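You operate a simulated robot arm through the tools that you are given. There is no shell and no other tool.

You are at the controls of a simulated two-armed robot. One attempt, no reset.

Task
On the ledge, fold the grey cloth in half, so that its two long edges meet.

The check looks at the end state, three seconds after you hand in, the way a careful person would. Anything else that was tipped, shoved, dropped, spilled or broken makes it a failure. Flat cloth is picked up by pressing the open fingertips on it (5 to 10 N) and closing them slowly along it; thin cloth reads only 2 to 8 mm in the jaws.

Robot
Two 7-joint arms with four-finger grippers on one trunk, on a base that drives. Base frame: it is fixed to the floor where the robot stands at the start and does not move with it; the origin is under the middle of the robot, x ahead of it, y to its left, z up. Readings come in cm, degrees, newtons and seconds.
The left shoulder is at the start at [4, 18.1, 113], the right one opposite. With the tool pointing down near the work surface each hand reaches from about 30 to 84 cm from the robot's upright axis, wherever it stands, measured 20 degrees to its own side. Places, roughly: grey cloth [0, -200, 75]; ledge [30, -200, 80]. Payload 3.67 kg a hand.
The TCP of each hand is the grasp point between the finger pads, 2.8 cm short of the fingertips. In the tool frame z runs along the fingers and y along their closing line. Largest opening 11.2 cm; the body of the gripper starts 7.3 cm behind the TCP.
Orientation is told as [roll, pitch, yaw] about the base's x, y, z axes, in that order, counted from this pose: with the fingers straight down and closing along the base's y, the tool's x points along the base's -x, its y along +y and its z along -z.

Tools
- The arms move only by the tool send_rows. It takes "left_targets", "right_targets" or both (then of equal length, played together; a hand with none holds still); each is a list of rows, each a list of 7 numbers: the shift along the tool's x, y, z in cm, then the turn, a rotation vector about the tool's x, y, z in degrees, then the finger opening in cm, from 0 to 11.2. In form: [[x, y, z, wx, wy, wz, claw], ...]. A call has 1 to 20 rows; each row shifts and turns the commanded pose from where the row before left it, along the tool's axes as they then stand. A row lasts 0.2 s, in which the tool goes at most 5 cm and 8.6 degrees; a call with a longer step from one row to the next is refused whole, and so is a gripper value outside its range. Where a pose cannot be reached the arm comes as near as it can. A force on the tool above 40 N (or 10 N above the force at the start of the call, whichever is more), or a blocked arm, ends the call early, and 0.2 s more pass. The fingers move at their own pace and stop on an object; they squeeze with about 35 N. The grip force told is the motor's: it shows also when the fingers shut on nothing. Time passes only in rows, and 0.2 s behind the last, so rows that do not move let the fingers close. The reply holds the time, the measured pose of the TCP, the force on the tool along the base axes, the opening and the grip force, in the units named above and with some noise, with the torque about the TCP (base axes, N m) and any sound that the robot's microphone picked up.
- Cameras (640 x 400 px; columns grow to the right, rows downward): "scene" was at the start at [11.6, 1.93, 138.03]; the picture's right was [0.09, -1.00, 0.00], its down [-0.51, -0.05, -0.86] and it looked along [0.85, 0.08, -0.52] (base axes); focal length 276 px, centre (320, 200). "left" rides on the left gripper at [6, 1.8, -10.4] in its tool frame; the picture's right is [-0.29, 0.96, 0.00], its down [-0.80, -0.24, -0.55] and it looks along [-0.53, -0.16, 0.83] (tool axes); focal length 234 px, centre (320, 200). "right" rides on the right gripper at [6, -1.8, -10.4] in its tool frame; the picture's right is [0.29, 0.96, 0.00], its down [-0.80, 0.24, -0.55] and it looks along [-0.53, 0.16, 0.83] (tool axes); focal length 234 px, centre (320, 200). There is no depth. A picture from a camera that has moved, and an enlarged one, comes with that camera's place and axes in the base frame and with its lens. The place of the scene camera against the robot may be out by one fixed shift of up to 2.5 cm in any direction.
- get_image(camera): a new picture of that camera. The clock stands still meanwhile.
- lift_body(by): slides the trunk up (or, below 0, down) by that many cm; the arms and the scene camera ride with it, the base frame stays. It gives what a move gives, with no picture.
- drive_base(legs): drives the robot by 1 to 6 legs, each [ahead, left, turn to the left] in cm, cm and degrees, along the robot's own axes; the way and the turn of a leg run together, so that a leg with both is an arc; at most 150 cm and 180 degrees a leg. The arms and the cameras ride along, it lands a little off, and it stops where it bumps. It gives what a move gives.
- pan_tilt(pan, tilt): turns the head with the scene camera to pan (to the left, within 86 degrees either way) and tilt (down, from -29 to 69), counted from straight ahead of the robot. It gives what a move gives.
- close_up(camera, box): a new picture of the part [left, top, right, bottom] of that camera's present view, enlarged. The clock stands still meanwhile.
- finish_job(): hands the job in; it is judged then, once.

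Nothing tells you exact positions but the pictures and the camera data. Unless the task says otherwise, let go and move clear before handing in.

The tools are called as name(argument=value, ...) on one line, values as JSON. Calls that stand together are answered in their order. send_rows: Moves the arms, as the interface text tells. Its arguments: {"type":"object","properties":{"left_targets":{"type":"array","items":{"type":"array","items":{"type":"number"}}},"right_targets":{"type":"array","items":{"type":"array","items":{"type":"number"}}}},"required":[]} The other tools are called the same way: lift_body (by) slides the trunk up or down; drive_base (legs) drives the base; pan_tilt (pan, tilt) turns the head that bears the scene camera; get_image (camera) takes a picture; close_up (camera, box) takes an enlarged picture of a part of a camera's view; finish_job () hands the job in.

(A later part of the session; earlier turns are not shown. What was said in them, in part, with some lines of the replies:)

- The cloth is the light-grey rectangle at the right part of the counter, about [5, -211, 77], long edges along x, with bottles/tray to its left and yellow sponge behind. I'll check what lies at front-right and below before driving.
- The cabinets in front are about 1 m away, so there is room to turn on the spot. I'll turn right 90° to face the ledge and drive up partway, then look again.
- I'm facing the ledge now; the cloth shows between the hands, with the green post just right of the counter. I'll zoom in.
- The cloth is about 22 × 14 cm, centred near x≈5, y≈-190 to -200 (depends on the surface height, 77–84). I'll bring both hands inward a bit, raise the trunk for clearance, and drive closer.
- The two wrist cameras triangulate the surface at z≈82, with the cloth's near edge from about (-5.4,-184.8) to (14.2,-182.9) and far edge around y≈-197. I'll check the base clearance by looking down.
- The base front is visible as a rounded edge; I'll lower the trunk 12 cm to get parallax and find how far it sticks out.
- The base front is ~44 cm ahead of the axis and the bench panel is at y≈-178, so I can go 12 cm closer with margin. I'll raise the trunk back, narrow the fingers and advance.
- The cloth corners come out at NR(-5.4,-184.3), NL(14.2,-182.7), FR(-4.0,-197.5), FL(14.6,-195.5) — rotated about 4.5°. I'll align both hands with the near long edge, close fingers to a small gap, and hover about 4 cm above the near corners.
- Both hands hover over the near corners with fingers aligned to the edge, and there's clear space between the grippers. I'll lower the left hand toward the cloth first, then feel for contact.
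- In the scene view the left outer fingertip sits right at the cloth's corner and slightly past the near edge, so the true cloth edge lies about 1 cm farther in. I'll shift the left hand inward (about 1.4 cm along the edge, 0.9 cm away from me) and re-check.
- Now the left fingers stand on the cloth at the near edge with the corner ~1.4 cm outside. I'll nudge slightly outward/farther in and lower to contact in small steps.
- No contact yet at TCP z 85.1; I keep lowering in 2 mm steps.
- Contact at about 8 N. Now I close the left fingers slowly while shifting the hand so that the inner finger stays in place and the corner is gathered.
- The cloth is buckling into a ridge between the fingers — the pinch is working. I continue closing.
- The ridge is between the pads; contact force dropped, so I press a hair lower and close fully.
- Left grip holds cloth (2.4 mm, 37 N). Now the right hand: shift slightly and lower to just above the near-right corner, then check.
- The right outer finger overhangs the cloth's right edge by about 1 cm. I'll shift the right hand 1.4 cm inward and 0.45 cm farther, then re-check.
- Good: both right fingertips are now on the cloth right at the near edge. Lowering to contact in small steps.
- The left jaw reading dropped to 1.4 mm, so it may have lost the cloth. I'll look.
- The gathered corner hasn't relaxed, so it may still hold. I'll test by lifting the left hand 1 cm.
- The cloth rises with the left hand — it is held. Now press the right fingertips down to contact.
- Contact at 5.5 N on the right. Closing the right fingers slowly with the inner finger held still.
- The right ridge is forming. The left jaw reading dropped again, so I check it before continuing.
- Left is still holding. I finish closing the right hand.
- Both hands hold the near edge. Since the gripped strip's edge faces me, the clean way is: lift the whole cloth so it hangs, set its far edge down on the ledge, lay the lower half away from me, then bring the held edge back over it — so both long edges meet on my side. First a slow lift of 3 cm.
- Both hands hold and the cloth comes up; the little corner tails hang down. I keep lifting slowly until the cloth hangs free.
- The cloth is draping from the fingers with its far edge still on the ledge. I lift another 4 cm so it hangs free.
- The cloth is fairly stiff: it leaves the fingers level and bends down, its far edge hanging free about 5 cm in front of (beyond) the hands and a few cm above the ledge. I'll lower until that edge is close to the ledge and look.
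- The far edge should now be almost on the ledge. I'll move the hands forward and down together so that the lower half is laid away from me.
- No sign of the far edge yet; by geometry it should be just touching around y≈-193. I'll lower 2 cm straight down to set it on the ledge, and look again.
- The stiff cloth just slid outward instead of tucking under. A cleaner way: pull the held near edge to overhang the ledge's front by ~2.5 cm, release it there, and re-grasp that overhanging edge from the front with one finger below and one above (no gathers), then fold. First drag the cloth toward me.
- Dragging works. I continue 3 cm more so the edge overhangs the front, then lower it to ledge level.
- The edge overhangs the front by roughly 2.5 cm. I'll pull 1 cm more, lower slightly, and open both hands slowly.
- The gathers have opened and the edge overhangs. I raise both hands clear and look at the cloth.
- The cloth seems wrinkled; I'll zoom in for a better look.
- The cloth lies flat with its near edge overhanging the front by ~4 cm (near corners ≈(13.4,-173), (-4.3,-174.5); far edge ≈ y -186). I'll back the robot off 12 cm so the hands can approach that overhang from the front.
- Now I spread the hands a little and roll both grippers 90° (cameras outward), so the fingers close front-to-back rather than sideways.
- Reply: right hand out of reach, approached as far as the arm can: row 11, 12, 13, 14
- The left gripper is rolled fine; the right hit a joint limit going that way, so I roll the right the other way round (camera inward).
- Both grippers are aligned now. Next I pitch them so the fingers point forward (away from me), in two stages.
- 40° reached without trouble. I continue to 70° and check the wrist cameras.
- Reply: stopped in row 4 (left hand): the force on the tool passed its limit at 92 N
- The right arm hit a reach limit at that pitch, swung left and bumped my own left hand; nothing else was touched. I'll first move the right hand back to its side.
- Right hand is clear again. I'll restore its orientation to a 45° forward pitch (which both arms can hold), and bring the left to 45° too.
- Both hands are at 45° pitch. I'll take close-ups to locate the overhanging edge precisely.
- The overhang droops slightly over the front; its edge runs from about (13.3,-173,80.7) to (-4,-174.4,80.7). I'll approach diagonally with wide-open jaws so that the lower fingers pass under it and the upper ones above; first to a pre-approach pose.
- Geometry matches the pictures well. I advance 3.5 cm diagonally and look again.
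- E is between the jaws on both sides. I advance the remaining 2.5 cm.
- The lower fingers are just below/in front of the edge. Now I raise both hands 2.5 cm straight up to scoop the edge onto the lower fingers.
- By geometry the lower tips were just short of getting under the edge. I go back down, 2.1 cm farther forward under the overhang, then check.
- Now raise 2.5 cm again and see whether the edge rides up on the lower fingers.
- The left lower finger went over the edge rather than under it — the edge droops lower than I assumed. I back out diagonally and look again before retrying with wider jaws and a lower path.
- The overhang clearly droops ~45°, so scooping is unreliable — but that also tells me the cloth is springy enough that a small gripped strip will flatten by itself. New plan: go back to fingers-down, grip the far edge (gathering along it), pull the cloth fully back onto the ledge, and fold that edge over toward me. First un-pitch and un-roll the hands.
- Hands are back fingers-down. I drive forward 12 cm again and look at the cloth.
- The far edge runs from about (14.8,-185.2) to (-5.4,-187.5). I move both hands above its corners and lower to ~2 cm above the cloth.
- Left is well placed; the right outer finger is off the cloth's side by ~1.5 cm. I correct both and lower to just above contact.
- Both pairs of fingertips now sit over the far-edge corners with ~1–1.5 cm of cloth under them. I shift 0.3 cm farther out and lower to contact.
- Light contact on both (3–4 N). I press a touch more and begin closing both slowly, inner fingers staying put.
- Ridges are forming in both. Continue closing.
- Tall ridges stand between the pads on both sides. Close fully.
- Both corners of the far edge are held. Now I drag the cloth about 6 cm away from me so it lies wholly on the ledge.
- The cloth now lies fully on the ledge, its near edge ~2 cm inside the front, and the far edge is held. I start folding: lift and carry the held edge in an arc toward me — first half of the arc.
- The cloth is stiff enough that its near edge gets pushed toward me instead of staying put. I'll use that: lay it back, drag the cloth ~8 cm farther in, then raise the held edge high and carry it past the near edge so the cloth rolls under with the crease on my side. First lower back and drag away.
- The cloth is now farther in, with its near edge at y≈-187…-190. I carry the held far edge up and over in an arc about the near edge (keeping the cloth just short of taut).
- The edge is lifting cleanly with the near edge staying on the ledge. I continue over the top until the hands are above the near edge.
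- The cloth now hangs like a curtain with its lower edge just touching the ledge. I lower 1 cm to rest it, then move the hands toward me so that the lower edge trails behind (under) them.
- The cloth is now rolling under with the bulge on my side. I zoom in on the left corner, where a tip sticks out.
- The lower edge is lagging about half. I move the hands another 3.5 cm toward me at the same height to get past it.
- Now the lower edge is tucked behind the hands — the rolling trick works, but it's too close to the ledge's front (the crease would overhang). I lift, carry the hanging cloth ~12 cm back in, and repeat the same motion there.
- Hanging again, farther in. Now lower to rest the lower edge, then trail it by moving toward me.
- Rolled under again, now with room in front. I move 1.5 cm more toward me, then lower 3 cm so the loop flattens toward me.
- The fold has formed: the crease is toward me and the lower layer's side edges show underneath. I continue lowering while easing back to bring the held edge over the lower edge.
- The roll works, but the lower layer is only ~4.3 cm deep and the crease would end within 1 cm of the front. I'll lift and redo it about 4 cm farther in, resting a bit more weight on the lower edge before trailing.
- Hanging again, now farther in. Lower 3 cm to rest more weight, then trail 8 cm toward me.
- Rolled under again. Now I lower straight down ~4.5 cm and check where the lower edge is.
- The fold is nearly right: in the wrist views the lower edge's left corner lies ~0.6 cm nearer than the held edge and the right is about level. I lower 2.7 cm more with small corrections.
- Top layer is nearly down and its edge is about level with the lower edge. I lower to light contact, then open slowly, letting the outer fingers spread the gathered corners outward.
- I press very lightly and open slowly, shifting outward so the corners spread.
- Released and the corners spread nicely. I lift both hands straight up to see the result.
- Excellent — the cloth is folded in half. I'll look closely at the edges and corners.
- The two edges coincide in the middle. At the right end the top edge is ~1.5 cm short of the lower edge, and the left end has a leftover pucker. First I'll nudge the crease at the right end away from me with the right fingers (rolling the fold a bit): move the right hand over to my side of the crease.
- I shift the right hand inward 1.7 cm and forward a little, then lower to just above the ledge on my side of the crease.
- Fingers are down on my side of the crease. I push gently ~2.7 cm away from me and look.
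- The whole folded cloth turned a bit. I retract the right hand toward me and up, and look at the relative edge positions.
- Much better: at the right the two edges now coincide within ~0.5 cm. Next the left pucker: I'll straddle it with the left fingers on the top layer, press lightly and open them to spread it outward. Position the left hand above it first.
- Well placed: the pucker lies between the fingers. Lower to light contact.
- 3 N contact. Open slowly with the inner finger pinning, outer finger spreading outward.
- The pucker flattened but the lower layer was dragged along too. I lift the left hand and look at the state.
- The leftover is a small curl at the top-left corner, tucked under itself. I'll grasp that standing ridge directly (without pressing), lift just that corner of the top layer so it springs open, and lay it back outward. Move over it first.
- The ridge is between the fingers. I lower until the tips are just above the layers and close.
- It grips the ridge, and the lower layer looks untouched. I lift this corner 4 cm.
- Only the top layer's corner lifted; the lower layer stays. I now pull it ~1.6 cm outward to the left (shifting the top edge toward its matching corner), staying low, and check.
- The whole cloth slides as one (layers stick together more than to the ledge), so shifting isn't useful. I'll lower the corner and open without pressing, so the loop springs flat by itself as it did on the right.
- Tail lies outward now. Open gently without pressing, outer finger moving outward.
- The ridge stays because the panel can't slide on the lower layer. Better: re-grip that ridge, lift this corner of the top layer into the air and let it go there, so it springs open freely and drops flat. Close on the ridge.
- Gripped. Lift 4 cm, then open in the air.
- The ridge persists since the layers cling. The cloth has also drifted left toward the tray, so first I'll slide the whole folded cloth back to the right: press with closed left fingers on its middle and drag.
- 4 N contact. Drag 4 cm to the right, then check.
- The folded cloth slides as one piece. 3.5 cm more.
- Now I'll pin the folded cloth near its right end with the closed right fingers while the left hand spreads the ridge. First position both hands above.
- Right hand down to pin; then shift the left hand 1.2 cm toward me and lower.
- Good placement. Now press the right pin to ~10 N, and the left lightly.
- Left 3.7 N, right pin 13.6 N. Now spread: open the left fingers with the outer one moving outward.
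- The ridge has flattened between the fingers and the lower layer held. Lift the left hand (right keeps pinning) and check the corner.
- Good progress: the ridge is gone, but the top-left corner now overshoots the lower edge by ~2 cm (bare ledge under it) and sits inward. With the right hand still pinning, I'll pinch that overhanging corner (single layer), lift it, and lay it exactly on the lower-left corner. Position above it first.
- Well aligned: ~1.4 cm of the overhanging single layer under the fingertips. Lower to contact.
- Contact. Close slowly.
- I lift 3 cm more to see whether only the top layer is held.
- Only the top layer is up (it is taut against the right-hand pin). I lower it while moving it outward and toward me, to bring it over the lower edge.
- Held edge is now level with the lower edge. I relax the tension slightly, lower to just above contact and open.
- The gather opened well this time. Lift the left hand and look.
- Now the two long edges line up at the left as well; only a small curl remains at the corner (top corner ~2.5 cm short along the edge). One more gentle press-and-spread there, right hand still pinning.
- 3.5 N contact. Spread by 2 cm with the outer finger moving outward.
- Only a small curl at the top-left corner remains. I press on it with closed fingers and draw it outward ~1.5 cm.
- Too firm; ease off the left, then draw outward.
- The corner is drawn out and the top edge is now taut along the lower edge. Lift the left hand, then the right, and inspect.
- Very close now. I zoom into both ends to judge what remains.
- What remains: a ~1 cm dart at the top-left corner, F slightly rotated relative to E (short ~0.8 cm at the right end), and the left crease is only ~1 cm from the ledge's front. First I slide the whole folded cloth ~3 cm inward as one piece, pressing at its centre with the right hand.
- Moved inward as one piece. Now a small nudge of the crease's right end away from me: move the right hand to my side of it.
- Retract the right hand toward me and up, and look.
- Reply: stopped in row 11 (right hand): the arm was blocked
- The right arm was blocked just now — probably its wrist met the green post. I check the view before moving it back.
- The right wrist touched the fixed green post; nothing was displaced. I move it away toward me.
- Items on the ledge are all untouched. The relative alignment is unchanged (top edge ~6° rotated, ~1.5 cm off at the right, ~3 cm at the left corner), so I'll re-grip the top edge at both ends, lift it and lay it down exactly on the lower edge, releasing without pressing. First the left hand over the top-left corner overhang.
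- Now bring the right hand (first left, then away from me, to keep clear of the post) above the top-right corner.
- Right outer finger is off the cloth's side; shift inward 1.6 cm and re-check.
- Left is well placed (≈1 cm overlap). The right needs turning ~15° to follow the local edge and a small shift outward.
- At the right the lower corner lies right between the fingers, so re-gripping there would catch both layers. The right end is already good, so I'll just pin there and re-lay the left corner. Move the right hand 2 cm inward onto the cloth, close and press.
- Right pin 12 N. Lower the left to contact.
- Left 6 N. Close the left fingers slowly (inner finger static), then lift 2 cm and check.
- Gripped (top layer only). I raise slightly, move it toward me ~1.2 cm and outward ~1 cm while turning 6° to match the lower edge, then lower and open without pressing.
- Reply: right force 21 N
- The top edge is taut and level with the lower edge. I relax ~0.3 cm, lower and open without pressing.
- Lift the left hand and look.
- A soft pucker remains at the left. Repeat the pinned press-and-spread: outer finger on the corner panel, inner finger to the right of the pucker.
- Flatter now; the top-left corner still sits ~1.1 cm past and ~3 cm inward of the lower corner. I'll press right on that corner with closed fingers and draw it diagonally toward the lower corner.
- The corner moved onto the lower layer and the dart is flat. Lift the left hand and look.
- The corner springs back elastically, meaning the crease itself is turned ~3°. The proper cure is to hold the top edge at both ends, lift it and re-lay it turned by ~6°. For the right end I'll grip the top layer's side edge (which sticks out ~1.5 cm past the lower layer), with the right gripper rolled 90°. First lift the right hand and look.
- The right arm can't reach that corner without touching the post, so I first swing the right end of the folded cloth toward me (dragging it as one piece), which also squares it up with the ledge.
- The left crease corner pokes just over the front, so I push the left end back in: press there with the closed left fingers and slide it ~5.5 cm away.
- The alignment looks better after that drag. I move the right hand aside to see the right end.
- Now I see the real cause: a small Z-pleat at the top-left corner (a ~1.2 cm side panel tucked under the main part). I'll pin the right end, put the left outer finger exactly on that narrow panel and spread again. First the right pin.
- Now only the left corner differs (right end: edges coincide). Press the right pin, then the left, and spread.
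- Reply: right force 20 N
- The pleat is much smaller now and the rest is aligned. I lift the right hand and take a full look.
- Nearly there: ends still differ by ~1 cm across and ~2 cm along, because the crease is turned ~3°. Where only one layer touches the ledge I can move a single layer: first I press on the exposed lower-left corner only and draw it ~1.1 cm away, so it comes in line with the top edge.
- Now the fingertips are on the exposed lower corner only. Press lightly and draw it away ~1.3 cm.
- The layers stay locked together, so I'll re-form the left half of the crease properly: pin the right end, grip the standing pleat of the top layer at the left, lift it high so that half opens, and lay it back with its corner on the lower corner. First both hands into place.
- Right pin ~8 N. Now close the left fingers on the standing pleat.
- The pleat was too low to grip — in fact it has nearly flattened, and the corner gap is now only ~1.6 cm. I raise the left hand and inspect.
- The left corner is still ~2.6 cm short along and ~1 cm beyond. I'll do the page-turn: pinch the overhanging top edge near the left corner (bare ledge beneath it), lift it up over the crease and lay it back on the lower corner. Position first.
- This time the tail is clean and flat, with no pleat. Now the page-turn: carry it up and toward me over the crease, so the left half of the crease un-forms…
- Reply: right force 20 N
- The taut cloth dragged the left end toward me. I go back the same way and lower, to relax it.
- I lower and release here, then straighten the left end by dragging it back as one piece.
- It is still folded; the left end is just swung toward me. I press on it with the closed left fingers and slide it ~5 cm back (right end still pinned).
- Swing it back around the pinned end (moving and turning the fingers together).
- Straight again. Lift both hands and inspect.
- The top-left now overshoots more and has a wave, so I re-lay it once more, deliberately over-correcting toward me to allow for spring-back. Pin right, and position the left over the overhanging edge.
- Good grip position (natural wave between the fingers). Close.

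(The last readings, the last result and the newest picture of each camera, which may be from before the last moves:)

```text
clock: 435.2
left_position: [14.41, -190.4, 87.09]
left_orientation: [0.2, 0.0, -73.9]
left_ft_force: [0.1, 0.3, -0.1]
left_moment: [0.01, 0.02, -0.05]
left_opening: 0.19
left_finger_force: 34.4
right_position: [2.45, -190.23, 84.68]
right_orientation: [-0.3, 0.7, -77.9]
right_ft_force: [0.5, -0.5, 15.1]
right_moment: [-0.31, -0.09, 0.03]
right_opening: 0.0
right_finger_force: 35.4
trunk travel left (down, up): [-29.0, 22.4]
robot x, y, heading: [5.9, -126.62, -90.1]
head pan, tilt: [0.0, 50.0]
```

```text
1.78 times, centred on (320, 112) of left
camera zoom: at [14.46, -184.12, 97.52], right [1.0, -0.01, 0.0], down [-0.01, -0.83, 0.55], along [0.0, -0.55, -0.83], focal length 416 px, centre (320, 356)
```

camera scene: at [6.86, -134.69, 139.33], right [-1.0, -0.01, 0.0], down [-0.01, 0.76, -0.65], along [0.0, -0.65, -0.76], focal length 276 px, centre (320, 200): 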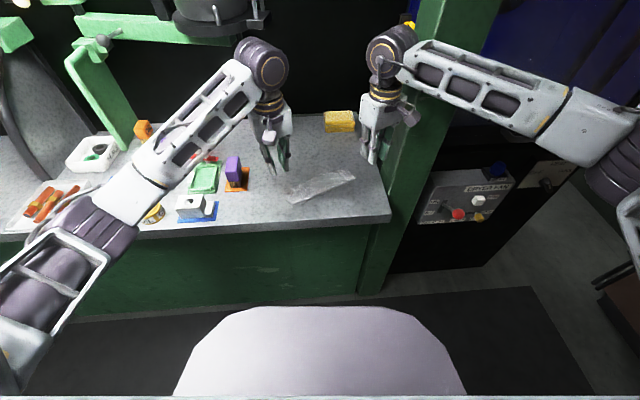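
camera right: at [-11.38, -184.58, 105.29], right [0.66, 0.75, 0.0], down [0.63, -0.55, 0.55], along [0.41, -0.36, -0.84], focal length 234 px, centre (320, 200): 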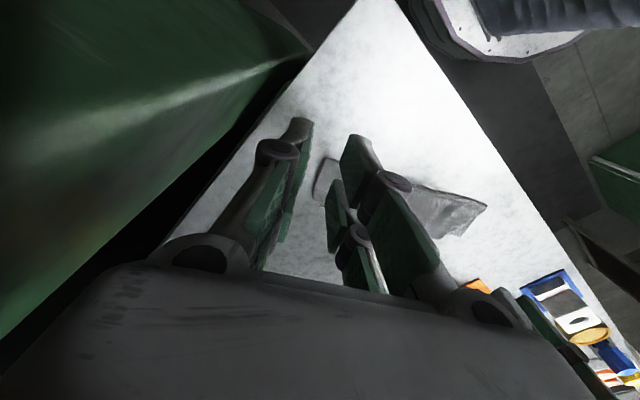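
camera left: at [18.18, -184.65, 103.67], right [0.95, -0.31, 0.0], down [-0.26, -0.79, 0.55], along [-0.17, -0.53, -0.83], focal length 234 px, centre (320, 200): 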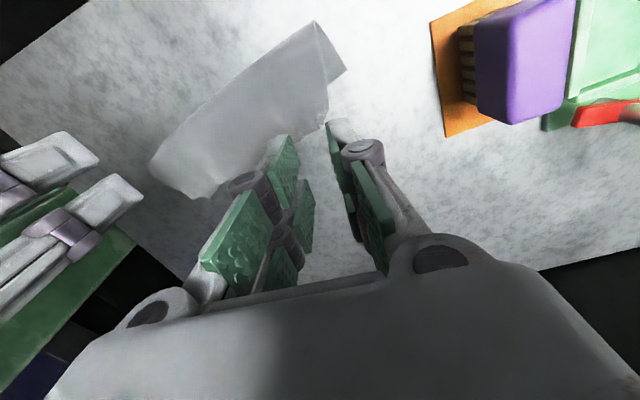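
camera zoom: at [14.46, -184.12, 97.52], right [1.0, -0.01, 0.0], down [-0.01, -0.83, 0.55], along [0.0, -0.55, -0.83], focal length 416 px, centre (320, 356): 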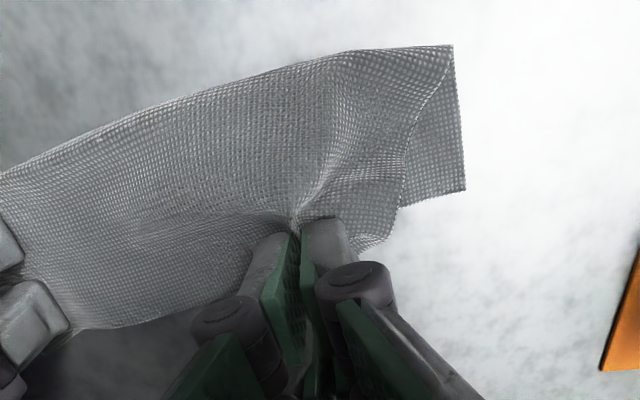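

Clean tail, no tension. Move it outward 1.5 cm and toward me 2.2 cm, then check.

send_rows(left_targets=[[0.2, 0.2, -0.3, 0, 0, 0, 0], [0.3, 0.25, -0.2, 0, 0, 0, 0], [0.3, 0.25, 0, 0, 0, 0, 0], [0.35, 0.25, 0, 0, 0, 0, 0], [0.35, 0.25, 0, 0, 0, 0, 0], [0.35, 0.2, 0, 0, 0, 0, 0], [0.35, 0.1, 0, 0, 0, 0, 0], [0, 0, 0, 0, 0, 0, 0]])

close_up(camera="scene", box=[258, 150, 370, 220])

close_up(camera="left", box=[140, 0, 500, 225])

```text
clock: 437.0
left_position: [15.18, -187.91, 87.51]
left_orientation: [0.2, -0.1, -73.9]
left_ft_force: [-9.9, -5.9, -1.7]
left_moment: [-0.21, 0.22, 0.27]
left_opening: 0.21
left_finger_force: 35.2
right_position: [2.43, -190.26, 84.69]
right_orientation: [-0.3, 0.7, -77.9]
right_ft_force: [9.9, 5.1, 16.6]
right_moment: [-0.11, -0.34, 0.18]
right_opening: 0.02
right_finger_force: 35.0
trunk travel left (down, up): [-29.0, 22.4]
robot x, y, heading: [5.92, -126.46, -89.5]
head pan, tilt: [0.0, 50.0]
```

```text
5.71 times, centred on (314, 185) of scene
camera zoom: at [6.52, -135.03, 139.21], right [-1.0, 0.0, 0.0], down [0.0, 0.77, -0.64], along [0.0, -0.64, -0.77], focal length 1578 px, centre (354, 286)
```

zoom: 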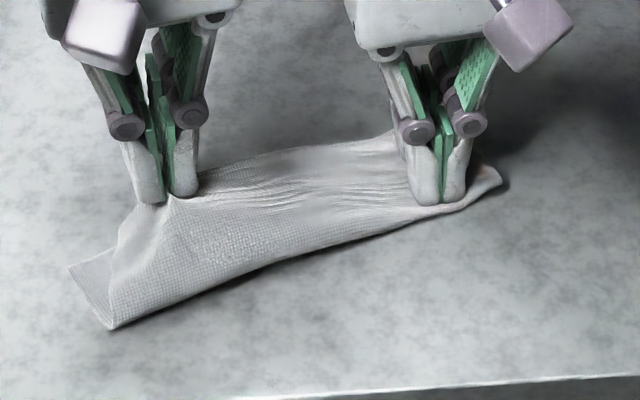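

```text
1.78 times, centred on (320, 112) of left
camera zoom: at [15.28, -181.6, 97.95], right [1.0, -0.01, 0.0], down [-0.01, -0.83, 0.55], along [0.0, -0.55, -0.83], focal length 416 px, centre (320, 356)
```

zoom: 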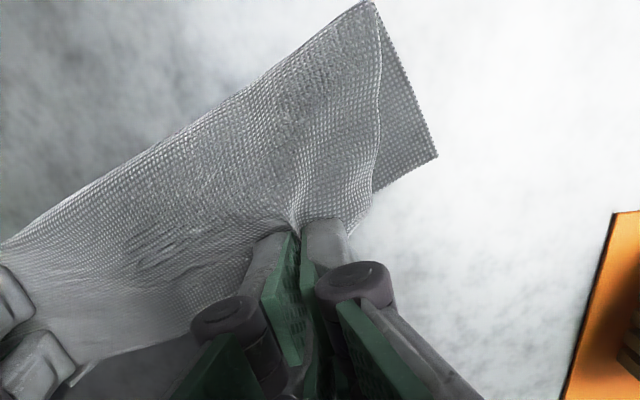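

Moving it farther just swings the lower layer along. Relative to the lower edge it is now about right, so I relax the pull slightly, lower, and open without pressing.

send_rows(left_targets=[[0, -0.3, 0.3, 0, 0, 0, 0], [0, -0.3, 0.4, 0, 0, 0, 0], [0, -0.1, 0.4, 0, 0, 0, 0], [0, 0, 0.4, 0, 0, 0, 0], [0, 0, 0.4, 0, 0, 0, 0], [0, 0, 0.2, 0, 0, 0, 0], [0, 0, 0, 0, 0, 0, 0], [0, 0.1, 0, 0, 0, 0, 0.4], [0, 0.15, 0, 0, 0, 0, 0.7], [0, 0.15, 0, 0, 0, 0, 1.0], [0, 0.15, 0, 0, 0, 0, 1.3], [0, 0.15, 0, 0, 0, 0, 1.6], [0, 0.15, 0, 0, 0, 0, 1.9], [0, 0.15, 0, 0, 0, 0, 2.2], [0, 0.15, 0, 0, 0, 0, 2.5], [0, 0, 0, 0, 0, 0, 2.5]])

send_rows(left_targets=[[0, 0, -0.3, 0, 0, 0, 2.5], [0, 0, -0.7, 0, 0, 0, 2.5], [0, 0, -1.5, 0, 0, 0, 2.5], [0, 0, -1.5, 0, 0, 0, 2.5], [0, 0, -1.5, 0, 0, 0, 2.5], [-1, 0, -1.5, 0, 0, 0, 2.5], [-1, 0, -1.5, 0, 0, 0, 2.5], [0, 0, 0, 0, 0, 0, 2.5]])

close_up(camera="scene", box=[258, 155, 370, 225])

close_up(camera="left", box=[140, 0, 440, 188])

```text
clock: 440.4
left_position: [15.84, -187.72, 85.55]
left_orientation: [0.3, -0.1, -73.9]
left_ft_force: [0.5, 0.5, -0.2]
left_moment: [0.0, 0.01, -0.01]
left_opening: 2.52
left_finger_force: 0.0
right_position: [2.43, -190.35, 84.76]
right_orientation: [-0.3, 0.7, -77.9]
right_ft_force: [-1.1, -1.6, 14.7]
right_moment: [-0.34, -0.02, -0.07]
right_opening: 0.02
right_finger_force: 35.1
trunk travel left (down, up): [-29.0, 22.4]
robot x, y, heading: [5.76, -126.62, -90.2]
head pan, tilt: [0.0, 50.0]
```

```text
clock: 442.2
left_position: [16.22, -189.75, 94.05]
left_orientation: [0.2, -0.1, -73.8]
left_ft_force: [-0.3, 0.5, -0.6]
left_moment: [-0.01, 0.0, 0.02]
left_opening: 2.49
left_finger_force: 0.1
right_position: [2.4, -190.1, 84.73]
right_orientation: [-0.2, 0.7, -78.0]
right_ft_force: [-2.2, -1.1, 15.3]
right_moment: [-0.27, 0.01, -0.08]
right_opening: 0.0
right_finger_force: 35.2
trunk travel left (down, up): [-29.0, 22.4]
robot x, y, heading: [5.9, -126.35, -89.6]
head pan, tilt: [0.0, 50.0]
```

```text
5.71 times, centred on (314, 190) of scene
camera zoom: at [6.5, -135.02, 139.21], right [-1.0, 0.0, 0.0], down [0.0, 0.77, -0.64], along [0.0, -0.64, -0.77], focal length 1578 px, centre (354, 257)
```

zoom: 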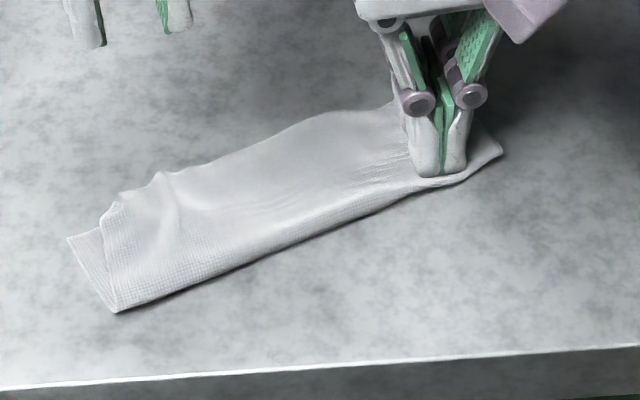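

```text
2.13 times, centred on (290, 94) of left
camera zoom: at [16.27, -183.47, 104.42], right [1.0, -0.01, 0.0], down [-0.01, -0.83, 0.55], along [0.0, -0.55, -0.83], focal length 498 px, centre (384, 426)
```

zoom: 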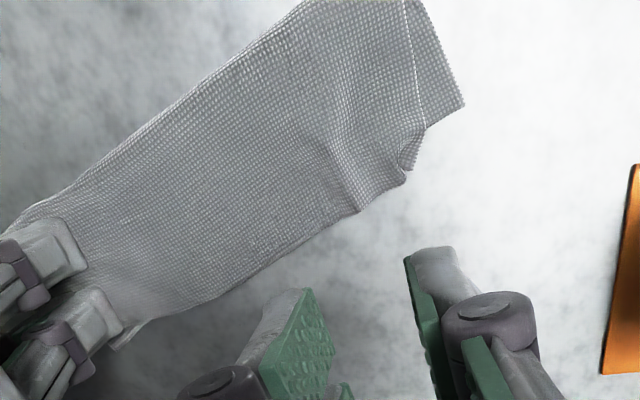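

The long edges now run together within about a centimetre along the whole length, the cloth lies flat and well on the ledge. I lift the right hand, and raise both clear.

send_rows(right_targets=[[0, 0, -0.3, 0, 0, 0, 0], [0, 0, -0.7, 0, 0, 0, 0], [0, 0, -1.5, 0, 0, 0, 0], [0, 0, -1.5, 0, 0, 0, 0], [0, 0, -1.5, 0, 0, 0, 0], [0, 0, -1.5, 0, 0, 0, 0], [0, 0, -1.5, 0, 0, 0, 0], [1, 0, -1.5, 0, 0, 0, 1], [1, 0, 0, 0, 0, 0, 2], [1, 0, 0, 0, 0, 0, 2], [1, 0, 0, 0, 0, 0, 2], [1, 0, 0, 0, 0, 0, 2], [1, 0, 0, 0, 0, 0, 2], [1, 0, 0, 0, 0, 0, 2], [0, 0, 0, 0, 0, 0, 2]], left_targets=[[0, 0, -0.5, 0, 0, 0, 2], [0, 0, -0.5, 0, 0, 0, 2], [0, 0, 0, 0, 0, 0, 2], [0, 0, 0, 0, 0, 0, 2], [0, 0, 0, 0, 0, 0, 2], [0, 0, 0, 0, 0, 0, 2], [0, 0, 0, 0, 0, 0, 2], [0, 0, 0, 0, 0, 0, 2], [0, 0, 0, 0, 0, 0, 2], [0, 0, 0, 0, 0, 0, 2], [0, 0, 0, 0, 0, 0, 2], [0, 0, 0, 0, 0, 0, 2], [0, 0, 0, 0, 0, 0, 2], [0, 0, 0, 0, 0, 0, 2], [0, 0, 0, 0, 0, 0, 2]])

close_up(camera="scene", box=[262, 150, 374, 220])

close_up(camera="left", box=[0, 0, 440, 220])

```text
clock: 445.4
left_position: [16.17, -189.85, 94.94]
left_orientation: [0.3, 0.1, -73.8]
left_ft_force: [-0.7, 0.3, 0.0]
left_moment: [-0.02, 0.02, -0.02]
left_opening: 2.02
left_finger_force: 0.1
right_position: [1.14, -183.67, 94.75]
right_orientation: [-0.3, 0.8, -77.9]
right_ft_force: [-0.5, -0.8, 0.2]
right_moment: [0.01, -0.02, -0.01]
right_opening: 2.0
right_finger_force: 0.1
trunk travel left (down, up): [-29.0, 22.4]
robot x, y, heading: [5.67, -126.61, -89.7]
head pan, tilt: [0.0, 50.0]
```

```text
5.71 times, centred on (318, 185) of scene
camera zoom: at [6.53, -135.19, 139.19], right [-1.0, 0.0, 0.0], down [0.0, 0.77, -0.64], along [0.0, -0.64, -0.77], focal length 1578 px, centre (331, 286)
```

zoom: 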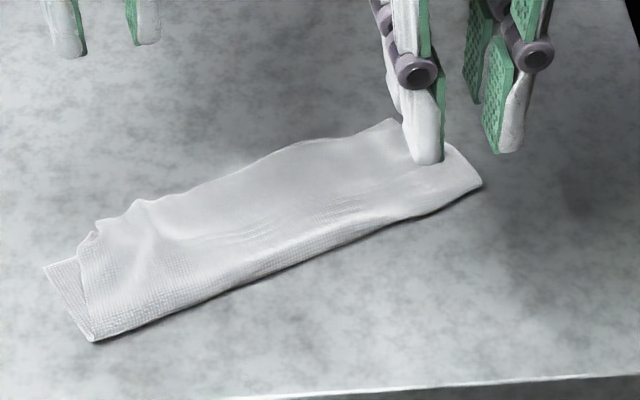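

```text
1.45 times, centred on (220, 110) of left
camera zoom: at [16.28, -183.58, 105.34], right [1.0, -0.01, 0.0], down [-0.01, -0.83, 0.55], along [0.0, -0.55, -0.83], focal length 341 px, centre (466, 331)
```

zoom: 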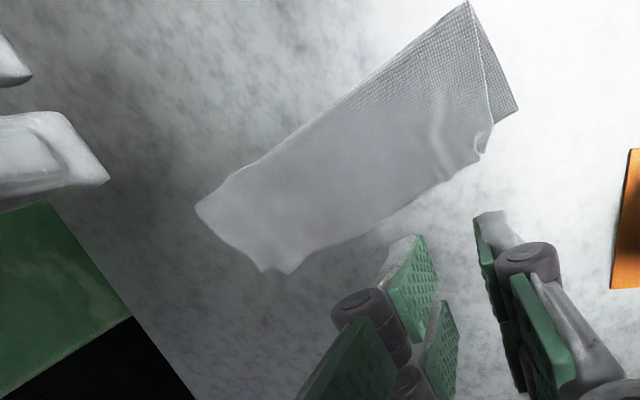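

It's a tidy fold, but the top layer is still ~2–3 cm displaced lengthwise. One more careful try: hold the top edge at both ends (right hand rolled 90° to grip the top layer's protruding right side edge), lift it and re-lay it exactly. First roll and position the right hand.

send_rows(right_targets=[[0, 0, 0, 0, 0, 8.6, 2.0], [0, 0, 0, 0, 0, 8.6, 2.0], [0, 0, 0, 0, 0, 8.6, 2.0], [0, 0, 0, 0, 0, 8.6, 2.0], [0, 0, 0, 0, 0, 8.6, 2.0], [0, 0, 0, 0, 0, 8.6, 2.0], [0, 0, 0, 0, 0, 8.6, 2.0], [0, 0, 0, 0, 0, 8.6, 2.0], [0, 0, 0, 0, 0, 0, 2.0]])

send_rows(right_targets=[[-0.49, 0.83, 0, 0, 0, 0, 2.0], [-0.49, 0.83, 0, 0, 0, 0, 2.0], [-0.49, 0.83, 0, 0, 0, 0, 2.0], [-0.49, 0.83, 0, 0, 0, 0, 2.0], [-0.49, 0.83, 0, 0, 0, 0, 2.0], [-0.49, 0.83, 0, 0, 0, 0, 2.0], [-0.49, 0.83, 0, 0, 0, 0, 2.0], [-0.49, 0.83, 0, 0, 0, 0, 2.0], [-0.49, 0.83, 0, 0, 0, 0, 2.0], [-0.49, 0.83, 0, 0, 0, 0, 2.0], [0, 0, 0, 0, 0, 0, 2.0]])

close_up(camera="scene", box=[262, 150, 374, 220])

get_image(camera="right")

```text
clock: 447.4
left_position: [16.2, -189.92, 94.93]
left_orientation: [0.2, 0.0, -73.9]
left_ft_force: [0.8, 0.1, 0.5]
left_moment: [0.01, 0.01, 0.0]
left_opening: 2.01
left_finger_force: 0.1
right_position: [1.06, -183.69, 94.85]
right_orientation: [-1.0, 0.1, -146.8]
right_ft_force: [0.2, -0.3, 0.5]
right_moment: [0.01, 0.0, -0.02]
right_opening: 2.03
right_finger_force: 0.0
trunk travel left (down, up): [-29.0, 22.4]
robot x, y, heading: [5.71, -126.82, -89.8]
head pan, tilt: [0.0, 50.0]
```

```text
clock: 449.8
left_position: [16.14, -189.8, 94.98]
left_orientation: [0.2, 0.0, -74.0]
left_ft_force: [-0.4, -0.5, 0.3]
left_moment: [-0.02, -0.01, 0.0]
left_opening: 2.01
left_finger_force: 0.0
right_position: [1.59, -193.3, 94.5]
right_orientation: [-0.8, 0.1, -146.7]
right_ft_force: [0.0, 0.1, 0.7]
right_moment: [-0.03, 0.01, 0.0]
right_opening: 1.99
right_finger_force: 0.1
trunk travel left (down, up): [-29.0, 22.4]
robot x, y, heading: [5.74, -126.23, -89.6]
head pan, tilt: [0.0, 50.0]
```

```text
5.71 times, centred on (318, 185) of scene
camera zoom: at [6.5, -135.16, 139.2], right [-1.0, 0.0, 0.0], down [0.0, 0.77, -0.64], along [0.0, -0.64, -0.77], focal length 1578 px, centre (331, 286)
```

zoom: 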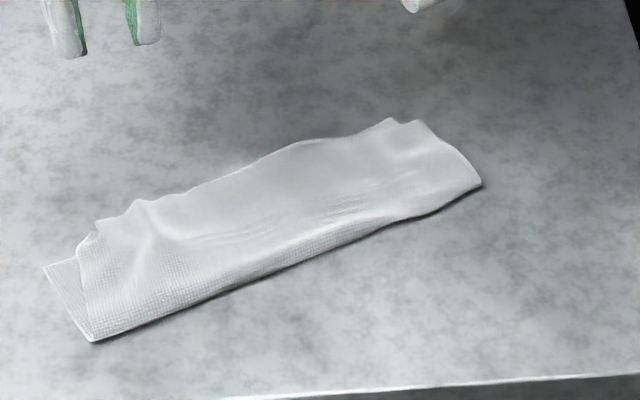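

```text
taken
camera right: at [5.61, -188.78, 105.1], right [0.77, -0.64, -0.01], down [-0.53, -0.65, 0.55], along [-0.36, -0.41, -0.84], focal length 234 px, centre (320, 200)
```

right: 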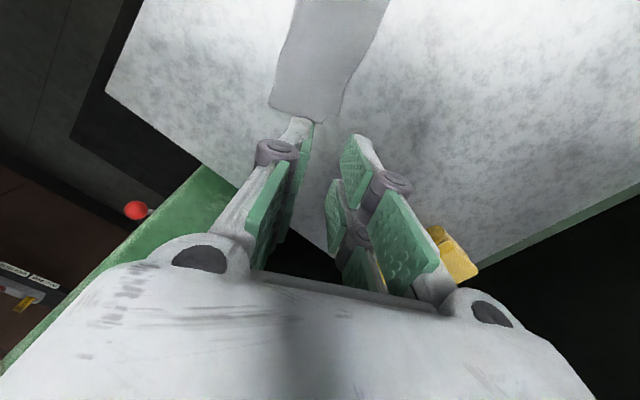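

send_rows(right_targets=[[0, 0, 1.3, 0, 0, 0, 2.0], [0, 0, 1.3, 0, 0, 0, 2.0], [0, 0, 1.3, 0, 0, 0, 2.0], [0, 0, 1.3, 0, 0, 0, 2.0], [0, 0, 1.3, 0, 0, 0, 2.0], [0, 0, 1.2, 0, 0, 0, 2.0], [0, 0, 0, 0, 0, 0, 2.0]])

close_up(camera="scene", box=[312, 145, 368, 180])

close_up(camera="right", box=[180, 50, 460, 225])

```text
clock: 451.4
left_position: [16.18, -189.9, 95.07]
left_orientation: [0.3, -0.1, -73.9]
left_ft_force: [0.1, -0.2, -0.9]
left_moment: [-0.01, 0.02, -0.01]
left_opening: 1.99
left_finger_force: 0.0
right_position: [1.51, -193.24, 86.85]
right_orientation: [-0.7, 0.1, -146.7]
right_ft_force: [0.3, -0.3, 0.5]
right_moment: [0.01, 0.02, 0.0]
right_opening: 1.98
right_finger_force: 0.0
trunk travel left (down, up): [-29.0, 22.4]
robot x, y, heading: [5.54, -126.55, -89.7]
head pan, tilt: [0.0, 50.0]
```

```text
11.43 times, centred on (340, 162) of scene
camera zoom: at [6.52, -135.16, 139.2], right [-1.0, 0.0, 0.0], down [0.0, 0.77, -0.64], along [0.0, -0.64, -0.77], focal length 3156 px, centre (91, 629)
```

zoom: 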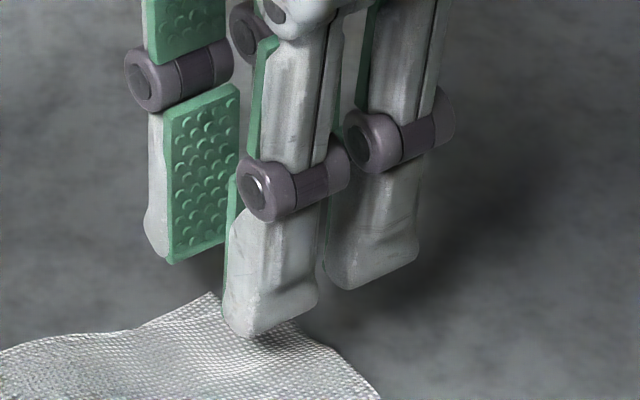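

```text
2.29 times, centred on (320, 138) of right
camera zoom: at [5.59, -188.66, 97.36], right [0.77, -0.64, -0.01], down [-0.53, -0.65, 0.55], along [-0.36, -0.41, -0.84], focal length 535 px, centre (320, 343)
```

zoom: 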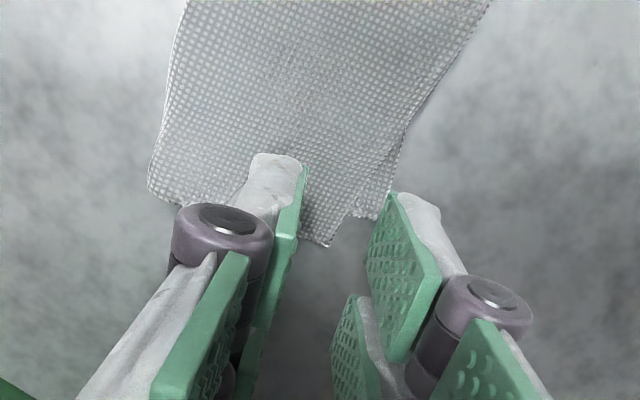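

The protruding strip is only ~0.6 cm wide, too little to grip the top layer alone. I stop here: the fold is good — raise and withdraw both hands, keeping clear of the post and the cloth.

send_rows(right_targets=[[0, 0, -1.3, 0, 0, 0, 2.0], [0, 0, -1.5, 0, 0, 0, 2.0], [0, 0, -1.5, 0, 0, 0, 2.0], [0, 0, -1.5, 0, 0, 0, 2.0], [0, 0, -1.5, 0, 0, 0, 2.0], [0, 0, -1.5, 0, 0, 0, 2.0], [0.49, -0.83, 0, 0, 0, 0, 2.0], [0.49, -0.83, 0, 0, 0, 0, 2.0], [0.49, -0.83, 0, 0, 0, 0, 2.0], [0.49, -0.83, 0, 0, 0, 0, 2.0], [0.49, -0.83, 0, 0, 0, 0, 2.0], [0.49, -0.83, 0, 0, 0, 0, 2.0], [0.49, -0.83, 0, 0, 0, 0, 2.0], [0.49, -0.83, 0, 0, 0, 0, 2.0], [0.49, -0.83, 0, 0, 0, 0, 2.0], [0.49, -0.83, 0, 0, 0, 0, 2.0], [0, 0, 0, 0, 0, 0, 2.0]])

close_up(camera="scene", box=[262, 150, 374, 220])

close_up(camera="scene", box=[264, 180, 312, 210])

```text
clock: 455.0
left_position: [16.24, -189.8, 94.96]
left_orientation: [0.2, 0.1, -73.9]
left_ft_force: [0.9, 0.3, -0.3]
left_moment: [0.03, 0.02, 0.0]
left_opening: 2.0
left_finger_force: 0.1
right_position: [1.03, -183.73, 95.81]
right_orientation: [-0.9, 0.0, -146.6]
right_ft_force: [-0.3, 1.2, -0.3]
right_moment: [-0.02, 0.04, 0.02]
right_opening: 1.99
right_finger_force: 0.1
trunk travel left (down, up): [-29.0, 22.4]
robot x, y, heading: [5.73, -126.4, -89.8]
head pan, tilt: [0.0, 50.0]
```

```text
5.71 times, centred on (318, 185) of scene
camera zoom: at [6.53, -135.19, 139.19], right [-1.0, 0.0, 0.0], down [0.0, 0.77, -0.64], along [0.0, -0.64, -0.77], focal length 1578 px, centre (331, 286)
```

zoom: 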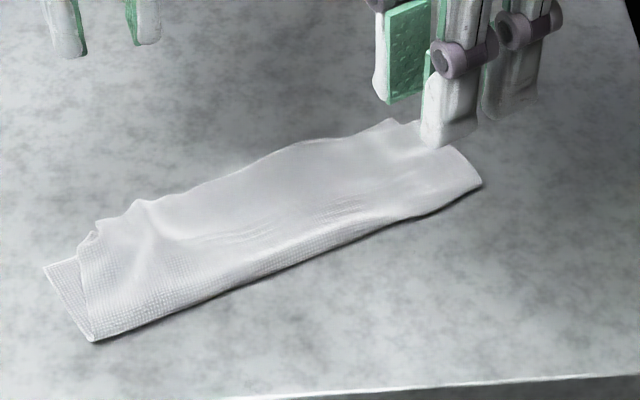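

```text
13.33 times, centred on (288, 195) of scene
camera zoom: at [6.53, -135.19, 139.19], right [-1.0, 0.0, 0.0], down [0.0, 0.77, -0.64], along [0.0, -0.64, -0.77], focal length 3682 px, centre (747, 267)
```

zoom: 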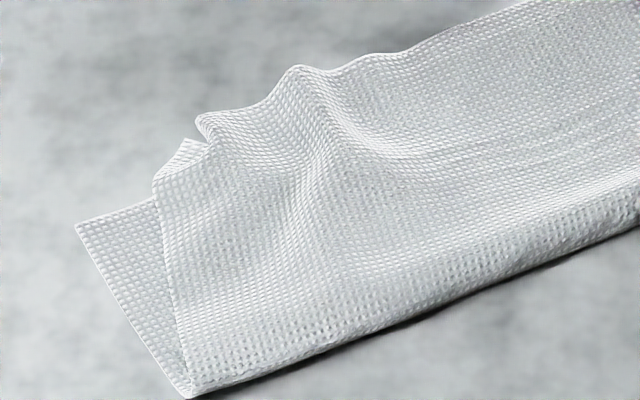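

The remaining mismatch at the left is two soft waves in the top layer. One last pinned press-and-spread over the wave (the panel is wide enough now): position both hands.

send_rows(right_targets=[[-0.36, 0.9, 0, 0, 0, 0, 1], [-0.36, 0.9, 0, 0, 0, 0, 0], [-0.36, 0.9, 0, 0, 0, 0, 0], [-0.36, 0.9, 0, 0, 0, 0, 0], [-0.36, 0.9, 0, 0, 0, 0, 0], [-0.36, 0.9, 0, 0, 0, 0, 0], [-0.36, 0.9, 0, 0, 0, 0, 0], [-0.36, 0.9, 0, 0, 0, 0, 0], [0, 0, 1.5, 0, 0, 0, 0], [0, 0, 1.5, 0, 0, 0, 0], [0, 0, 1.5, 0, 0, 0, 0], [0, 0, 1.5, 0, 0, 0, 0], [0, 0, 1.5, 0, 0, 0, 0], [0, 0, 1.5, 0, 0, 0, 0], [0, 0, 1.2, 0, 0, 0, 0], [0, 0, 0.5, 0, 0, 0, 0], [0, 0, 0, 0, 0, 0, 0]], left_targets=[[0, 0, 0, 0, 0, -7.5, 2.4], [0, 0, 0, 0, 0, -7.4, 2.4], [0.52, 0.08, 0, 0, 0, 0, 2.4], [0.52, 0.08, 0, 0, 0, 0, 2.4], [0.52, 0.08, 0, 0, 0, 0, 2.4], [0.52, 0.08, 0, 0, 0, 0, 2.4], [0.52, 0.07, 0, 0, 0, 0, 2.4], [0.5, 0.07, 0, 0, 0, 0, 2.4], [0, 0, 1.2, 0, 0, 0, 2.4], [0, 0, 1.2, 0, 0, 0, 2.4], [0, 0, 1.2, 0, 0, 0, 2.4], [0, 0, 1.2, 0, 0, 0, 2.4], [0, 0, 1.2, 0, 0, 0, 2.4], [0, 0, 1.2, 0, 0, 0, 2.4], [0, 0, 1.0, 0, 0, 0, 2.4], [0, 0, 0.3, 0, 0, 0, 2.4], [0, 0, 0, 0, 0, 0, 2.4]])

close_up(camera="scene", box=[258, 150, 370, 220])

close_up(camera="left", box=[180, 50, 460, 225])

```text
clock: 458.6
left_position: [15.14, -186.87, 86.43]
left_orientation: [0.2, -0.1, -59.0]
left_ft_force: [0.4, -0.1, -0.2]
left_moment: [0.01, 0.01, -0.02]
left_opening: 2.38
left_finger_force: 0.0
right_position: [2.52, -191.06, 85.05]
right_orientation: [-0.7, 0.1, -146.7]
right_ft_force: [-0.2, -0.3, 0.1]
right_moment: [-0.01, -0.03, 0.0]
right_opening: 0.0
right_finger_force: 34.9
trunk travel left (down, up): [-29.0, 22.4]
robot x, y, heading: [5.78, -126.66, -89.9]
head pan, tilt: [0.0, 50.0]
```

```text
5.71 times, centred on (314, 185) of scene
camera zoom: at [6.52, -135.17, 139.2], right [-1.0, 0.0, 0.0], down [0.0, 0.77, -0.64], along [0.0, -0.64, -0.77], focal length 1578 px, centre (354, 286)
```

zoom: 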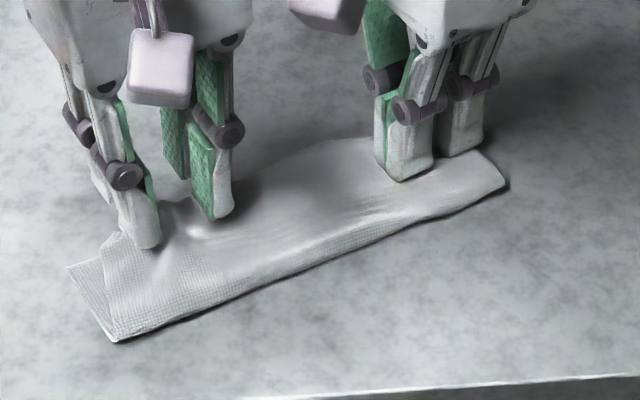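

```text
2.29 times, centred on (320, 138) of left
camera zoom: at [13.47, -180.82, 96.78], right [0.97, 0.25, 0.0], down [0.2, -0.81, 0.55], along [0.14, -0.54, -0.83], focal length 535 px, centre (320, 343)
```

zoom: 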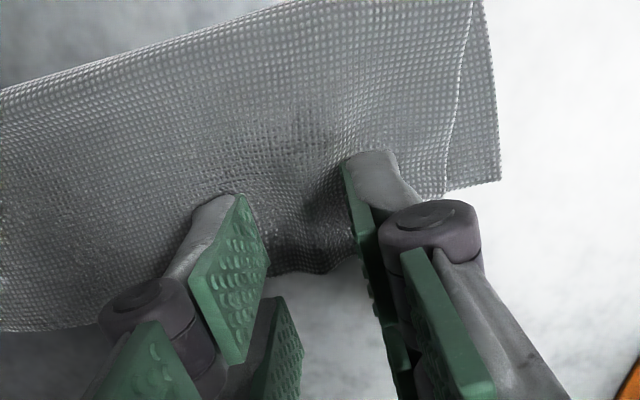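

send_rows(right_targets=[[0, 0, 0.15, 0, 0, 0, 0], [0, 0, 0.1, 0, 0, 0, 0], [0, 0, 0.05, 0, 0, 0, 0]], left_targets=[[0, 0, 0.6, 0, 0, 0, 2.4], [0, 0, 0.4, 0, 0, 0, 2.4], [0, 0, 0.2, 0, 0, 0, 2.4]])

send_rows(right_targets=[[0, 0, 0.08, 0, 0, 0, 0], [0, 0, 0, 0, 0, 0, 0], [0, 0, 0, 0, 0, 0, 0]], left_targets=[[0, 0, 0.1, 0, 0, 0, 2.4], [0, 0, 0.05, 0, 0, 0, 2.4], [0, 0, 0, 0, 0, 0, 2.4]])

```text
clock: 459.4
left_position: [15.09, -186.87, 85.22]
left_orientation: [0.2, 0.0, -58.9]
left_ft_force: [0.2, -0.4, 0.7]
left_moment: [0.02, -0.02, 0.01]
left_opening: 2.4
left_finger_force: 0.1
right_position: [2.54, -191.19, 84.81]
right_orientation: [-0.8, 0.1, -146.7]
right_ft_force: [-0.6, -1.4, 3.1]
right_moment: [-0.03, 0.01, -0.02]
right_opening: 0.0
right_finger_force: 35.3
trunk travel left (down, up): [-29.0, 22.4]
robot x, y, heading: [5.89, -126.52, -89.6]
head pan, tilt: [0.0, 50.0]
```

```text
clock: 460.2
left_position: [15.09, -186.85, 85.06]
left_orientation: [0.3, -0.1, -59.0]
left_ft_force: [0.2, -0.8, 0.1]
left_moment: [-0.03, -0.02, 0.02]
left_opening: 2.4
left_finger_force: 0.1
right_position: [2.59, -191.18, 84.9]
right_orientation: [-0.9, 0.0, -146.7]
right_ft_force: [-0.9, -0.9, 6.0]
right_moment: [-0.07, 0.07, 0.02]
right_opening: 0.0
right_finger_force: 34.9
trunk travel left (down, up): [-29.0, 22.4]
robot x, y, heading: [5.82, -126.45, -89.9]
head pan, tilt: [0.0, 50.0]
```

send_rows(right_targets=[[0, 0, 0.05, 0, 0, 0, 0], [0, 0, 0, 0, 0, 0, 0], [0, 0, 0, 0, 0, 0, 0]], left_targets=[[0, 0, 0.1, 0, 0, 0, 2.4], [0, 0, 0.02, 0, 0, 0, 2.4], [0, 0, 0, 0, 0, 0, 2.4]])

```text
clock: 461.0
left_position: [15.05, -186.67, 85.01]
left_orientation: [0.3, -0.1, -59.1]
left_ft_force: [-1.4, -0.7, 1.8]
left_moment: [0.03, 0.01, 0.0]
left_opening: 2.4
left_finger_force: 0.0
right_position: [2.46, -191.06, 84.72]
right_orientation: [-0.6, 0.0, -146.7]
right_ft_force: [-0.6, -2.1, 14.7]
right_moment: [-0.13, 0.07, 0.02]
right_opening: 0.0
right_finger_force: 34.4
trunk travel left (down, up): [-29.0, 22.4]
robot x, y, heading: [5.95, -126.57, -90.1]
head pan, tilt: [0.0, 50.0]
```

send_rows(left_targets=[[0, 0, 0.05, 0, 0, 0, 2.4], [0, 0.15, 0, 0, 0, 0, 2.7], [0, 0.15, 0, 0, 0, 0, 3.0], [0, 0.15, 0, 0, 0, 0, 3.3], [0, 0.15, 0, 0, 0, 0, 3.6], [0, 0.15, 0, 0, 0, 0, 3.9], [0, 0.15, 0, 0, 0, 0, 4.2], [0, 0.15, 0, 0, 0, 0, 4.5], [0, 0, 0, 0, 0, 0, 4.5]])

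close_up(camera="left", box=[180, 50, 460, 225])

send_rows(left_targets=[[0, 0, -0.3, 0, 0, 0, 4.5], [0, 0, -0.5, 0, 0, 0, 4.5], [0, 0, -1, 0, 0, 0, 4.0], [0, 0, -1.5, 0, 0, 0, 3.5], [-0.5, 0, -1.5, 0, 0, 0, 3], [-1, 0, -1.5, 0, 0, 0, 2.5], [-1, 0, -1.5, 0, 0, 0, 2], [-1, 0, -1, 0, 0, 0, 2], [0, 0, 0, 0, 0, 0, 2]])

close_up(camera="scene", box=[260, 175, 316, 210])

close_up(camera="left", box=[100, 0, 420, 200])

```text
clock: 463.0
left_position: [16.08, -186.23, 84.97]
left_orientation: [0.1, -0.1, -59.1]
left_ft_force: [-0.2, -0.6, 0.5]
left_moment: [-0.02, 0.01, 0.04]
left_opening: 4.49
left_finger_force: 0.1
right_position: [2.66, -190.99, 84.64]
right_orientation: [-0.7, 0.0, -146.7]
right_ft_force: [0.1, -3.1, 19.5]
right_moment: [-0.19, 0.08, 0.0]
right_opening: 0.0
right_finger_force: 34.5
trunk travel left (down, up): [-29.0, 22.4]
robot x, y, heading: [5.78, -126.54, -89.9]
head pan, tilt: [0.0, 50.0]
```

```text
2.29 times, centred on (320, 138) of left
camera zoom: at [14.41, -180.12, 95.39], right [0.97, 0.25, 0.0], down [0.2, -0.81, 0.56], along [0.14, -0.54, -0.83], focal length 535 px, centre (320, 343)
```

zoom: 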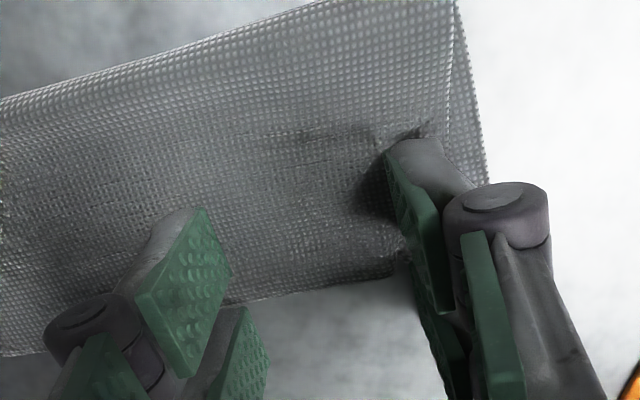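

```text
clock: 465.0
left_position: [17.67, -189.29, 93.72]
left_orientation: [0.1, 0.0, -59.0]
left_ft_force: [0.1, -0.2, 0.5]
left_moment: [-0.04, -0.04, 0.01]
left_opening: 2.02
left_finger_force: 0.1
right_position: [2.38, -191.05, 84.73]
right_orientation: [-0.7, -0.1, -146.6]
right_ft_force: [0.0, -3.4, 22.1]
right_moment: [-0.21, 0.09, 0.03]
right_opening: 0.0
right_finger_force: 35.0
trunk travel left (down, up): [-29.0, 22.4]
robot x, y, heading: [5.7, -126.5, -89.7]
head pan, tilt: [0.0, 50.0]
```

```text
11.43 times, centred on (288, 192) of scene
camera zoom: at [6.53, -134.98, 139.21], right [-1.0, 0.0, 0.0], down [0.0, 0.77, -0.64], along [0.0, -0.64, -0.77], focal length 3156 px, centre (686, 286)
```

zoom: 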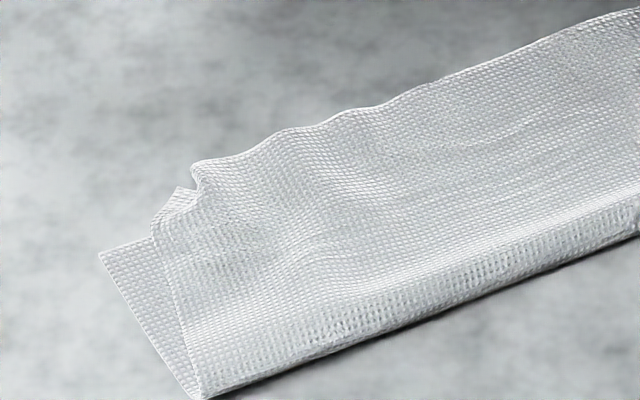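

```text
2.00 times, centred on (260, 100) of left
camera zoom: at [16.14, -183.2, 104.21], right [0.97, 0.25, 0.0], down [0.2, -0.81, 0.55], along [0.14, -0.54, -0.83], focal length 468 px, centre (440, 400)
```

zoom: 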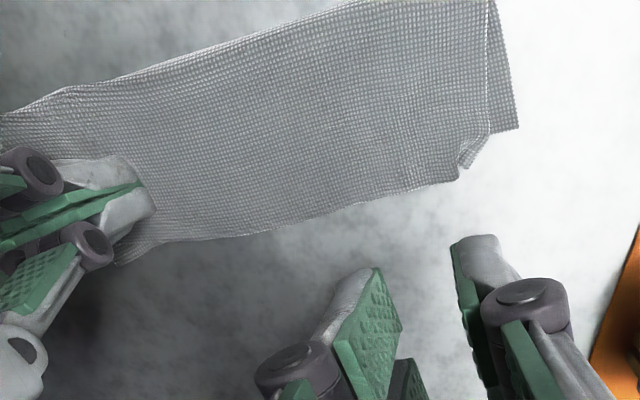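

That spread the wave out: the band is flat with both long edges together. Now lift the right hand and withdraw both hands clear.

send_rows(right_targets=[[0, 0, -0.3, 0, 0, 0, 0], [0, 0, -0.7, 0, 0, 0, 0], [0, 0, -1.5, 0, 0, 0, 0], [0, 0, -1.5, 0, 0, 0, 0], [0, 0, -1.5, 0, 0, 0, 0], [0, 0, -1.5, 0, 0, 0, 0], [0, 0, -1.5, 0, 0, 0, 0], [0, 0, -1.5, 0, 0, 0, 0], [0.4, -0.8, 0, 0, 0, 0, 0], [0.4, -0.8, 0, 0, 0, 0, 0], [0.4, -0.8, 0, 0, 0, 0, 0], [0.4, -0.8, 0, 0, 0, 0, 0], [0.4, -0.8, 0, 0, 0, 0, 0], [0, 0, 0, 0, 0, 0, 0]], left_targets=[[0, 0, -0.5, 0, 0, 0, 2], [0, 0, -0.5, 0, 0, 0, 2], [0, 0, 0, 0, 0, 0, 2], [0, 0, 0, 0, 0, 0, 2], [0, 0, 0, 0, 0, 0, 2], [0, 0, 0, 0, 0, 0, 2], [0, 0, 0, 0, 0, 0, 2], [0, 0, 0, 0, 0, 0, 2], [0, 0, 0, 0, 0, 0, 2], [0, 0, 0, 0, 0, 0, 2], [0, 0, 0, 0, 0, 0, 2], [0, 0, 0, 0, 0, 0, 2], [0, 0, 0, 0, 0, 0, 2], [0, 0, 0, 0, 0, 0, 2]])

drive_base(legs=[[-25, 0, 0]])

get_image(camera="scene")

close_up(camera="scene", box=[250, 110, 390, 198])

```text
clock: 468.0
left_position: [17.67, -189.51, 94.55]
left_orientation: [0.2, 0.0, -59.0]
left_ft_force: [-0.6, 0.0, 0.0]
left_moment: [-0.05, -0.02, -0.03]
left_opening: 2.03
left_finger_force: 0.1
right_position: [1.97, -186.89, 94.65]
right_orientation: [-0.9, 0.0, -146.7]
right_ft_force: [0.6, 0.3, 0.2]
right_moment: [0.01, -0.02, -0.01]
right_opening: 0.01
right_finger_force: 34.9
trunk travel left (down, up): [-29.0, 22.4]
robot x, y, heading: [5.86, -126.68, -89.8]
head pan, tilt: [0.0, 50.0]
```

```text
clock: 469.9
left_position: [17.56, -164.54, 94.74]
left_orientation: [0.2, -0.1, -59.0]
left_ft_force: [0.4, -0.7, -0.1]
left_moment: [0.01, 0.02, 0.01]
left_opening: 2.01
left_finger_force: 0.0
right_position: [1.87, -161.95, 94.63]
right_orientation: [-0.8, 0.0, -146.7]
right_ft_force: [0.4, 0.6, -0.2]
right_moment: [-0.02, 0.03, 0.0]
right_opening: 0.0
right_finger_force: 35.1
trunk travel left (down, up): [-29.0, 22.4]
robot x, y, heading: [5.75, -101.45, -89.9]
head pan, tilt: [0.0, 50.0]
```

```text
taken
camera scene: at [6.43, -110.29, 139.2], right [-1.0, 0.0, 0.0], down [0.0, 0.77, -0.64], along [0.0, -0.64, -0.77], focal length 276 px, centre (320, 200)
```

scene: 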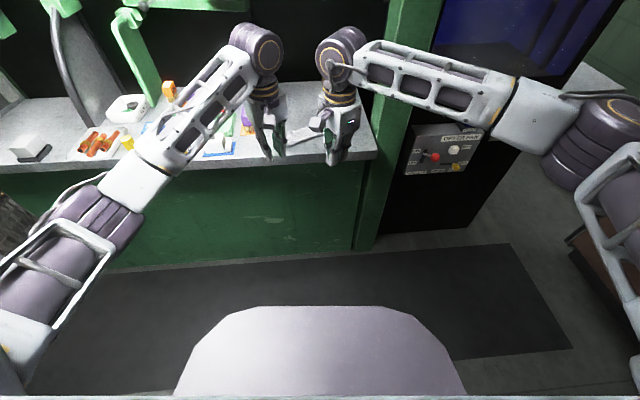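

```text
4.55 times, centred on (320, 154) of scene
camera zoom: at [6.43, -110.29, 139.2], right [-1.0, 0.0, 0.0], down [0.0, 0.77, -0.64], along [0.0, -0.64, -0.77], focal length 1255 px, centre (320, 409)
```

zoom: 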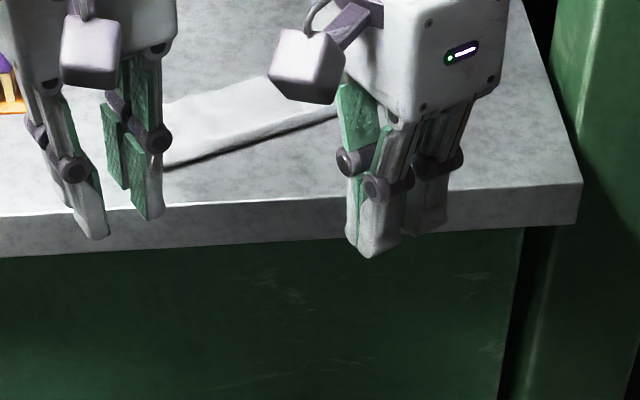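

The hands are clear and everything else on the ledge is where it was. I hand in now with a fold that isn't perfect. The two long edges run together within about a centimetre across, but the top layer sits roughly 1.5–3 cm off lengthwise, and a small corner of the lower layer shows at the left end.

finish_job()

```text
The job is handed in.
```

I folded the grey cloth in half and left it flat on the ledge, but the two layers don't line up perfectly. Both hands let go, and I backed the robot about 25 cm away before handing in.

- **Across the fold:** the two long edges run together to within about 1 cm along their whole length.
- **Along the fold:** the top layer is shifted about 1.5 cm at the right end and up to about 3 cm at the left. A small corner of the lower layer shows at the left end, next to a tiny leftover pleat. I tried several times to shift the top layer back. The layers cling to each other more than to the ledge, so they kept sliding as one.
- **Position:** the cloth sits a few centimetres back from the ledge's front edge, turned at an angle to it rather than square.
- **Contacts:** the right arm bumped the left hand once early on, and its wrist later touched the fixed green post. Neither moved anything. In the last pictures the items on the ledge that I could see were standing where they were, though the arms hid part of it.

My last clear close-up of the cloth was just before the hands withdrew. In the final picture the hands block most of it.
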